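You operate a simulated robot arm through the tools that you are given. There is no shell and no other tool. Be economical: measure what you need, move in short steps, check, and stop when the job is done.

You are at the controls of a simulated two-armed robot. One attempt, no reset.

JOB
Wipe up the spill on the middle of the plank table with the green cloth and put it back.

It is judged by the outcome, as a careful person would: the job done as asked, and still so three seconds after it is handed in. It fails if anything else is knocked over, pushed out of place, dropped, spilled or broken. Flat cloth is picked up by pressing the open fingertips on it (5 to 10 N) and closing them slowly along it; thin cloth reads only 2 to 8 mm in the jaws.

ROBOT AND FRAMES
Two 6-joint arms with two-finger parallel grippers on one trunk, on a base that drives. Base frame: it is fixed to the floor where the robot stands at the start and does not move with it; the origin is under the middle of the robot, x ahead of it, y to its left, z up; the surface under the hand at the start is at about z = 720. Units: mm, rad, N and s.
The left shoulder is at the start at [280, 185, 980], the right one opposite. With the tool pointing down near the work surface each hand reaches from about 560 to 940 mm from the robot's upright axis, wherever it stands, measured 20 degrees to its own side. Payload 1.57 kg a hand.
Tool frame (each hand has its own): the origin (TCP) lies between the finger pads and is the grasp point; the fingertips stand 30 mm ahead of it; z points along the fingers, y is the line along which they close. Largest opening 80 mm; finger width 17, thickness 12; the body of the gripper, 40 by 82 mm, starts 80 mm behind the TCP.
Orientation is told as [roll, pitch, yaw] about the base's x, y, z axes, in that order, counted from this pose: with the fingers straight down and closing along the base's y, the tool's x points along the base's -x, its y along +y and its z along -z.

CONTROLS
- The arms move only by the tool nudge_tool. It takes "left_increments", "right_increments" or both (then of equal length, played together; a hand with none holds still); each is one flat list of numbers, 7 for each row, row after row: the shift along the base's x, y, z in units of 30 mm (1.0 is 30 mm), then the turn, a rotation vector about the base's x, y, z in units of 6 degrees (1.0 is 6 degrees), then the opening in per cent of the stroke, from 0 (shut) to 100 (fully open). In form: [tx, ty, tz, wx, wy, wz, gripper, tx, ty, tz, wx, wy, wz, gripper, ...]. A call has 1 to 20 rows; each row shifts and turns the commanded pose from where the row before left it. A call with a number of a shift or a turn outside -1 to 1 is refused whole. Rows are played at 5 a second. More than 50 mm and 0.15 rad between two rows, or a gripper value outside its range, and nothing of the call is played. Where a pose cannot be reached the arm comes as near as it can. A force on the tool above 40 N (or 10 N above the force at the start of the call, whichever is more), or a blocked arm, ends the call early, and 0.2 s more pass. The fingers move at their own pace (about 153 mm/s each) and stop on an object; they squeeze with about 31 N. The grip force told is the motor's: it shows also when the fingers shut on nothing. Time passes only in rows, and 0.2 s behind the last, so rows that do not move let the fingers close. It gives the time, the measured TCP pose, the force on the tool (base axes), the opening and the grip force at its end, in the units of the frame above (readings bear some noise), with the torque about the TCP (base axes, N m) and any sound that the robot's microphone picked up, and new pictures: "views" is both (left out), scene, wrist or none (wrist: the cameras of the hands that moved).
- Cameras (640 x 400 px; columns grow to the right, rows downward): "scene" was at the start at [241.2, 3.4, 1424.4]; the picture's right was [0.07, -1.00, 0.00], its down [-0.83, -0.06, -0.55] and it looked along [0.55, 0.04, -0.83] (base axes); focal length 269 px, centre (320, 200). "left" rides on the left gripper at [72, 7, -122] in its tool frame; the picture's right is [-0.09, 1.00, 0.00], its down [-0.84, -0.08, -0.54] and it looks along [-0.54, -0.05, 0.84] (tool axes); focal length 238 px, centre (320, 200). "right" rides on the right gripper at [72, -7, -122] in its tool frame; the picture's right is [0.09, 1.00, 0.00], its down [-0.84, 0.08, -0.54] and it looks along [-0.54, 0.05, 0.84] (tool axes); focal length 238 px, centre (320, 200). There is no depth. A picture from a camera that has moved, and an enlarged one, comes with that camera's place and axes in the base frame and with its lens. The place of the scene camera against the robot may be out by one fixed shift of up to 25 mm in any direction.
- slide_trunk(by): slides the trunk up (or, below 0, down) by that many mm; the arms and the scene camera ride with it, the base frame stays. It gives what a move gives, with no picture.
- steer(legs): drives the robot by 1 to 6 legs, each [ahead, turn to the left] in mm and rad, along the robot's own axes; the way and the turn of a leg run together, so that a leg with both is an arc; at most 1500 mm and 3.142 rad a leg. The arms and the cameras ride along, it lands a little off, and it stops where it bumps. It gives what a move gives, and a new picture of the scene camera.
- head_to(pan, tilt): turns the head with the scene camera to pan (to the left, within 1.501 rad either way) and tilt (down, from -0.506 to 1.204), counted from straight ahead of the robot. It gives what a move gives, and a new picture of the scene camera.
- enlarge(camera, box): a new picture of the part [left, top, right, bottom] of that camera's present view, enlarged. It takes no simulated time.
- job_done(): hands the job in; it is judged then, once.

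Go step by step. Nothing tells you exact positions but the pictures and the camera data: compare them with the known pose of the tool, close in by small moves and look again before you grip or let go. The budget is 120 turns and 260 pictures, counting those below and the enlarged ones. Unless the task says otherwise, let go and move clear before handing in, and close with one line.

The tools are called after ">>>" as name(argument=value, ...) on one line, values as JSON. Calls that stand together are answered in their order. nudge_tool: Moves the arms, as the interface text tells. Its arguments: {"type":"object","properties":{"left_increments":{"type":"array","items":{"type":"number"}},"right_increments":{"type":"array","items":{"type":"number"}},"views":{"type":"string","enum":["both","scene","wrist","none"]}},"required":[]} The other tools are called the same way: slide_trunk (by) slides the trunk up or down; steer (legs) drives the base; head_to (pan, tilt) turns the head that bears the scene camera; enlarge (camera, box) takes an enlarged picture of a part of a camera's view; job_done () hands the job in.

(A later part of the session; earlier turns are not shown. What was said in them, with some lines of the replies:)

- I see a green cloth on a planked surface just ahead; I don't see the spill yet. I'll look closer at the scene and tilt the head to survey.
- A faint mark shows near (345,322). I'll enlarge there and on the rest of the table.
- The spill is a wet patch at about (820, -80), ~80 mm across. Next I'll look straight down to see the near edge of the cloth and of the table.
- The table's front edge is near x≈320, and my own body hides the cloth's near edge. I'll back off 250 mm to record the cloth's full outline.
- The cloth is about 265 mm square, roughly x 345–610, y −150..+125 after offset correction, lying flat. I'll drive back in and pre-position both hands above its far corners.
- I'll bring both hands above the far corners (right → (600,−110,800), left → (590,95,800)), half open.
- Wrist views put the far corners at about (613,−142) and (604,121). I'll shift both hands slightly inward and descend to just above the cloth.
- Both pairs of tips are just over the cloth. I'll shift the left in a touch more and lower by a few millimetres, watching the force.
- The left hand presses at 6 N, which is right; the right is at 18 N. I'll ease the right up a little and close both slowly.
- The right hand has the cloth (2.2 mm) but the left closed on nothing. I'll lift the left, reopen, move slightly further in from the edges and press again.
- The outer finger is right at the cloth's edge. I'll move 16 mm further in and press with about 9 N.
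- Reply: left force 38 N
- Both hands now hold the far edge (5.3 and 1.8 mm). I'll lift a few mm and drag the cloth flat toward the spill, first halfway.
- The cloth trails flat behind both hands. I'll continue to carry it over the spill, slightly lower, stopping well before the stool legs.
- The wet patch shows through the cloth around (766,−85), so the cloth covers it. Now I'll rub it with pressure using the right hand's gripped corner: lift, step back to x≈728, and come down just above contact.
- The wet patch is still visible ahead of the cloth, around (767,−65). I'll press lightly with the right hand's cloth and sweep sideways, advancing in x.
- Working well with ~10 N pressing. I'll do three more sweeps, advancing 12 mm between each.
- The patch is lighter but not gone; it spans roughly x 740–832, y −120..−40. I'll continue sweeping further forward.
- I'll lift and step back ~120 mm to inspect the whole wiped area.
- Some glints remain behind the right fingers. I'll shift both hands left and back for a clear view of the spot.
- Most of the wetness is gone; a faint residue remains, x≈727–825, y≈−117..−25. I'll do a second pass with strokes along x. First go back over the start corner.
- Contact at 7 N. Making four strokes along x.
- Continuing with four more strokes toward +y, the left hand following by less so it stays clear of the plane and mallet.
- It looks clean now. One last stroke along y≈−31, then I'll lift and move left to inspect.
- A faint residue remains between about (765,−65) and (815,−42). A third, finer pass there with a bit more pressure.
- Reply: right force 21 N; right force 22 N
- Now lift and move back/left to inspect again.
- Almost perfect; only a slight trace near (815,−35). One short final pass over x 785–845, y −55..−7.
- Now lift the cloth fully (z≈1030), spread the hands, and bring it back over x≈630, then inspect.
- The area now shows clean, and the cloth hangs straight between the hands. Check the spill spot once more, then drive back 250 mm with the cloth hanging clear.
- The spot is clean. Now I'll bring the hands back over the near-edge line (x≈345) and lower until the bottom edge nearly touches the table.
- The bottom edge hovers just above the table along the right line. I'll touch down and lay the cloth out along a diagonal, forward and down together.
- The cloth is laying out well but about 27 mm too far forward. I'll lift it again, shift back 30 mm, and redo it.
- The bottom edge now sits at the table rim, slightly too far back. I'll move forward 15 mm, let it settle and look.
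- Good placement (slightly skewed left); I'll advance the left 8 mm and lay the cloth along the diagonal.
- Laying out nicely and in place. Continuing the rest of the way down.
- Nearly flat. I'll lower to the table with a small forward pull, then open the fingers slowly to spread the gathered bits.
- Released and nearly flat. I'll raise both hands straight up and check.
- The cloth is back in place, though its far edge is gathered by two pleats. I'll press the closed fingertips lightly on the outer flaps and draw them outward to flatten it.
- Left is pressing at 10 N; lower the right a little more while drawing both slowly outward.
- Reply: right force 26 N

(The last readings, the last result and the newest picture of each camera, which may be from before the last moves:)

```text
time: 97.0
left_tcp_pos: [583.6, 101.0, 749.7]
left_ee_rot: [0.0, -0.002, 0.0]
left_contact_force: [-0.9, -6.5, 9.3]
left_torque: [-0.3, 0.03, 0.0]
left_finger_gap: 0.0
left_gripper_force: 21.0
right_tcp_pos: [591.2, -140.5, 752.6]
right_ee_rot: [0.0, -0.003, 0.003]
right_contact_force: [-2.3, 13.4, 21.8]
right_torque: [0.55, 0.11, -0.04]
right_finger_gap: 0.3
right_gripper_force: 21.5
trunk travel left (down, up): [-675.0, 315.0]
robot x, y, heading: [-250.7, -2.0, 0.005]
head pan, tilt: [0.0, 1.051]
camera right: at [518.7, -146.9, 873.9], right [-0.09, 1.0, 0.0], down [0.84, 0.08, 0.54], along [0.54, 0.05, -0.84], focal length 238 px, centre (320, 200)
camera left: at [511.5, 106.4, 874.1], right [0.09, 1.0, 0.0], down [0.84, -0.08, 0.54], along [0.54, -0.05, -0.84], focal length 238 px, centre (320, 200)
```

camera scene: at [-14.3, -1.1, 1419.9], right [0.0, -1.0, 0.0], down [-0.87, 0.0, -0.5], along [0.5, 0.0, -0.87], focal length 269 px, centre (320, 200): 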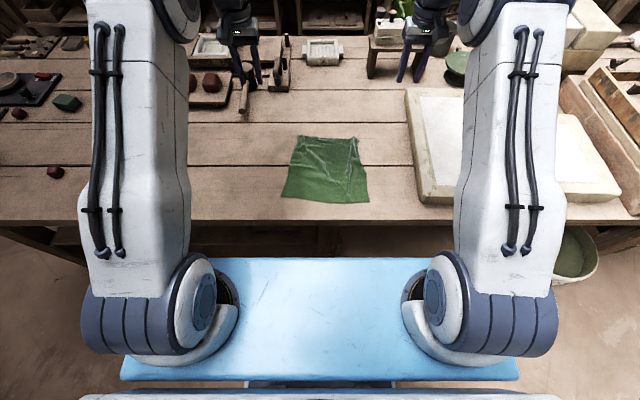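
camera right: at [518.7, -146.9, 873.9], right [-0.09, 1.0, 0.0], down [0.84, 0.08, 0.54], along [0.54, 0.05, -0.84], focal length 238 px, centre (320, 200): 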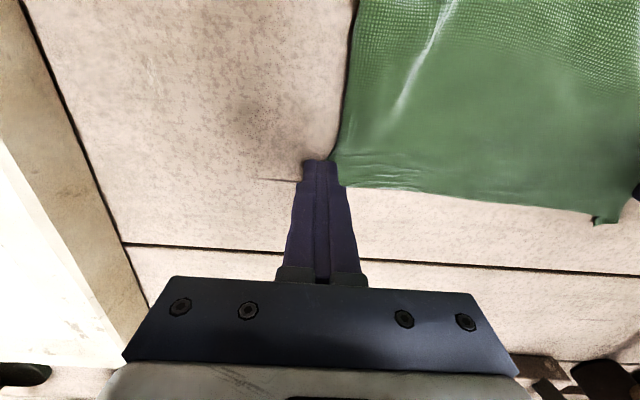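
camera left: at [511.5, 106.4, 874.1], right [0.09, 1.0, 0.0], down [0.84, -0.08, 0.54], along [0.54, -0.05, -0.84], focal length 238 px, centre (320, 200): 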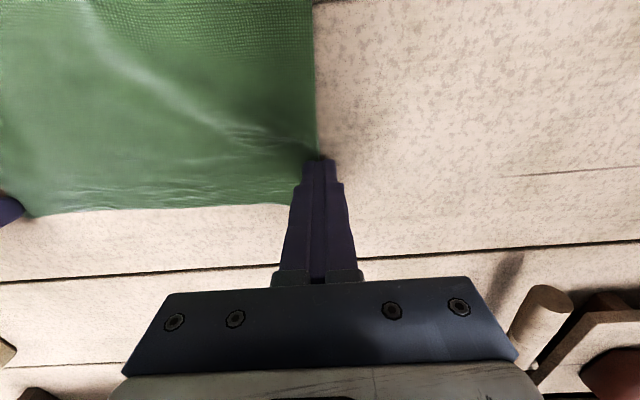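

The pleats opened and the edge now spans nearly its original width. I'll lift away and take final views.

>>> nudge_tool(left_increments=[0, 0, 0.5, 0, 0, 0, 0, 0, 0, 1, 0, 0, 0, 0, 0, 0, 1, 0, 0, 0, 20, 0, 0.5, 1, 0, 0, 0, 40, 0, 0.7, 1, 0, 0, 0, 40, 0, 0.7, 1, 0, 0, 0, 40, 0, 0.7, 1, 0, 0, 0, 40, 0, 0, 1, 0, 0, 0, 40], right_increments=[0, 0, 0.5, 0, 0, 0, 0, 0, 0, 1, 0, 0, 0, 0, 0, 0, 1, 0, 0, 0, 20, 0, -0.5, 1, 0, 0, 0, 40, 0, -0.7, 1, 0, 0, 0, 40, 0, -0.7, 1, 0, 0, 0, 40, 0, -0.7, 1, 0, 0, 0, 40, 0, 0, 1, 0, 0, 0, 40], views="scene")

>>> enlarge(camera="scene", box=[220, 60, 430, 240])

>>> enlarge(camera="scene", box=[300, 70, 390, 140])

```text
time: 98.8
left_tcp_pos: [585.9, 178.2, 975.3]
left_ee_rot: [0.001, -0.001, -0.001]
left_contact_force: [0.3, -0.2, 0.6]
left_torque: [-0.02, 0.01, -0.02]
left_finger_gap: 32.1
left_gripper_force: 0.1
right_tcp_pos: [591.9, -219.5, 974.5]
right_ee_rot: [0.0, 0.001, 0.001]
right_contact_force: [0.2, -0.9, 0.5]
right_torque: [0.01, -0.02, 0.02]
right_finger_gap: 32.0
right_gripper_force: 0.1
trunk travel left (down, up): [-675.0, 315.0]
robot x, y, heading: [-253.8, -0.9, 0.004]
head pan, tilt: [0.0, 1.051]
camera scene: at [-14.4, -1.0, 1419.9], right [0.0, -1.0, 0.0], down [-0.87, 0.0, -0.5], along [0.5, 0.0, -0.87], focal length 269 px, centre (320, 200)
```

scene: 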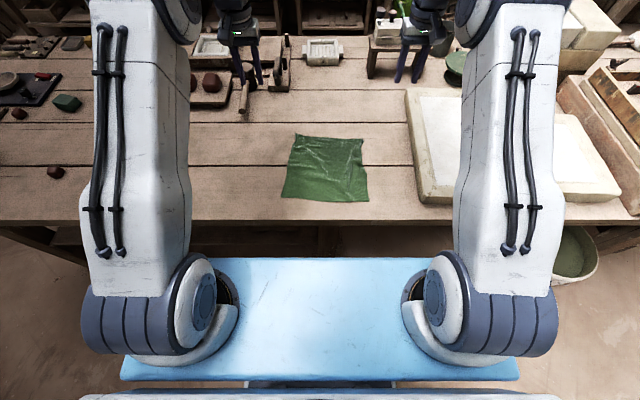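

```text
2.22 times, centred on (325, 150) of scene
camera zoom: at [-14.4, -1.0, 1419.9], right [0.0, -1.0, 0.0], down [-0.87, 0.0, -0.5], along [0.5, 0.0, -0.87], focal length 599 px, centre (309, 311)
```

zoom: 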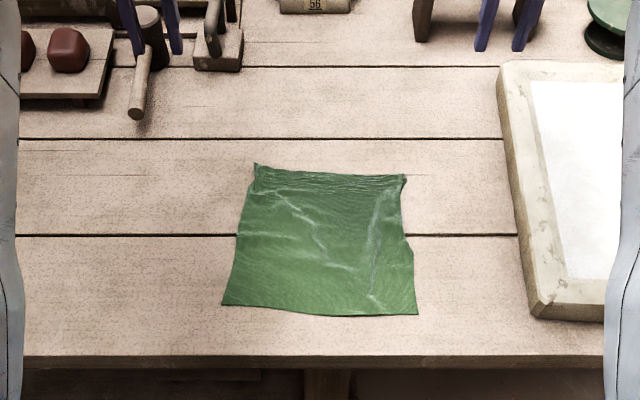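

```text
5.71 times, centred on (345, 105) of scene
camera zoom: at [-14.4, -1.0, 1419.9], right [0.0, -1.0, 0.0], down [-0.87, 0.0, -0.5], along [0.5, 0.0, -0.87], focal length 1539 px, centre (177, 743)
```

zoom: 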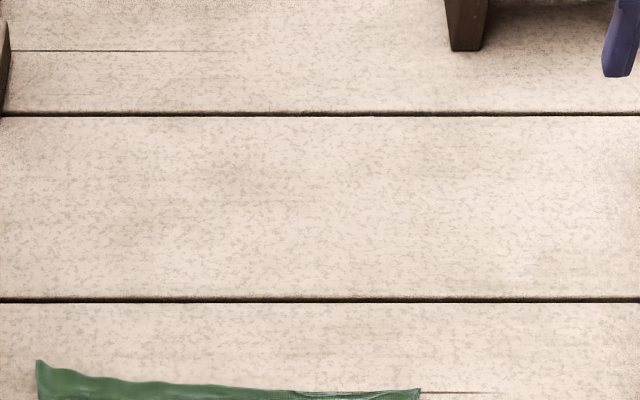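

The table is clean, the cloth lies flat in its original place, and nothing else has moved. Both hands are clear, so I'm handing in.

>>> job_done()

```text
The job is handed in.
```

I wiped up the spill with the green cloth and laid the cloth back within about 20 mm of where it was, flat apart from a few light creases. No spill shows in the final pictures, nothing else looks moved, and both hands are clear.
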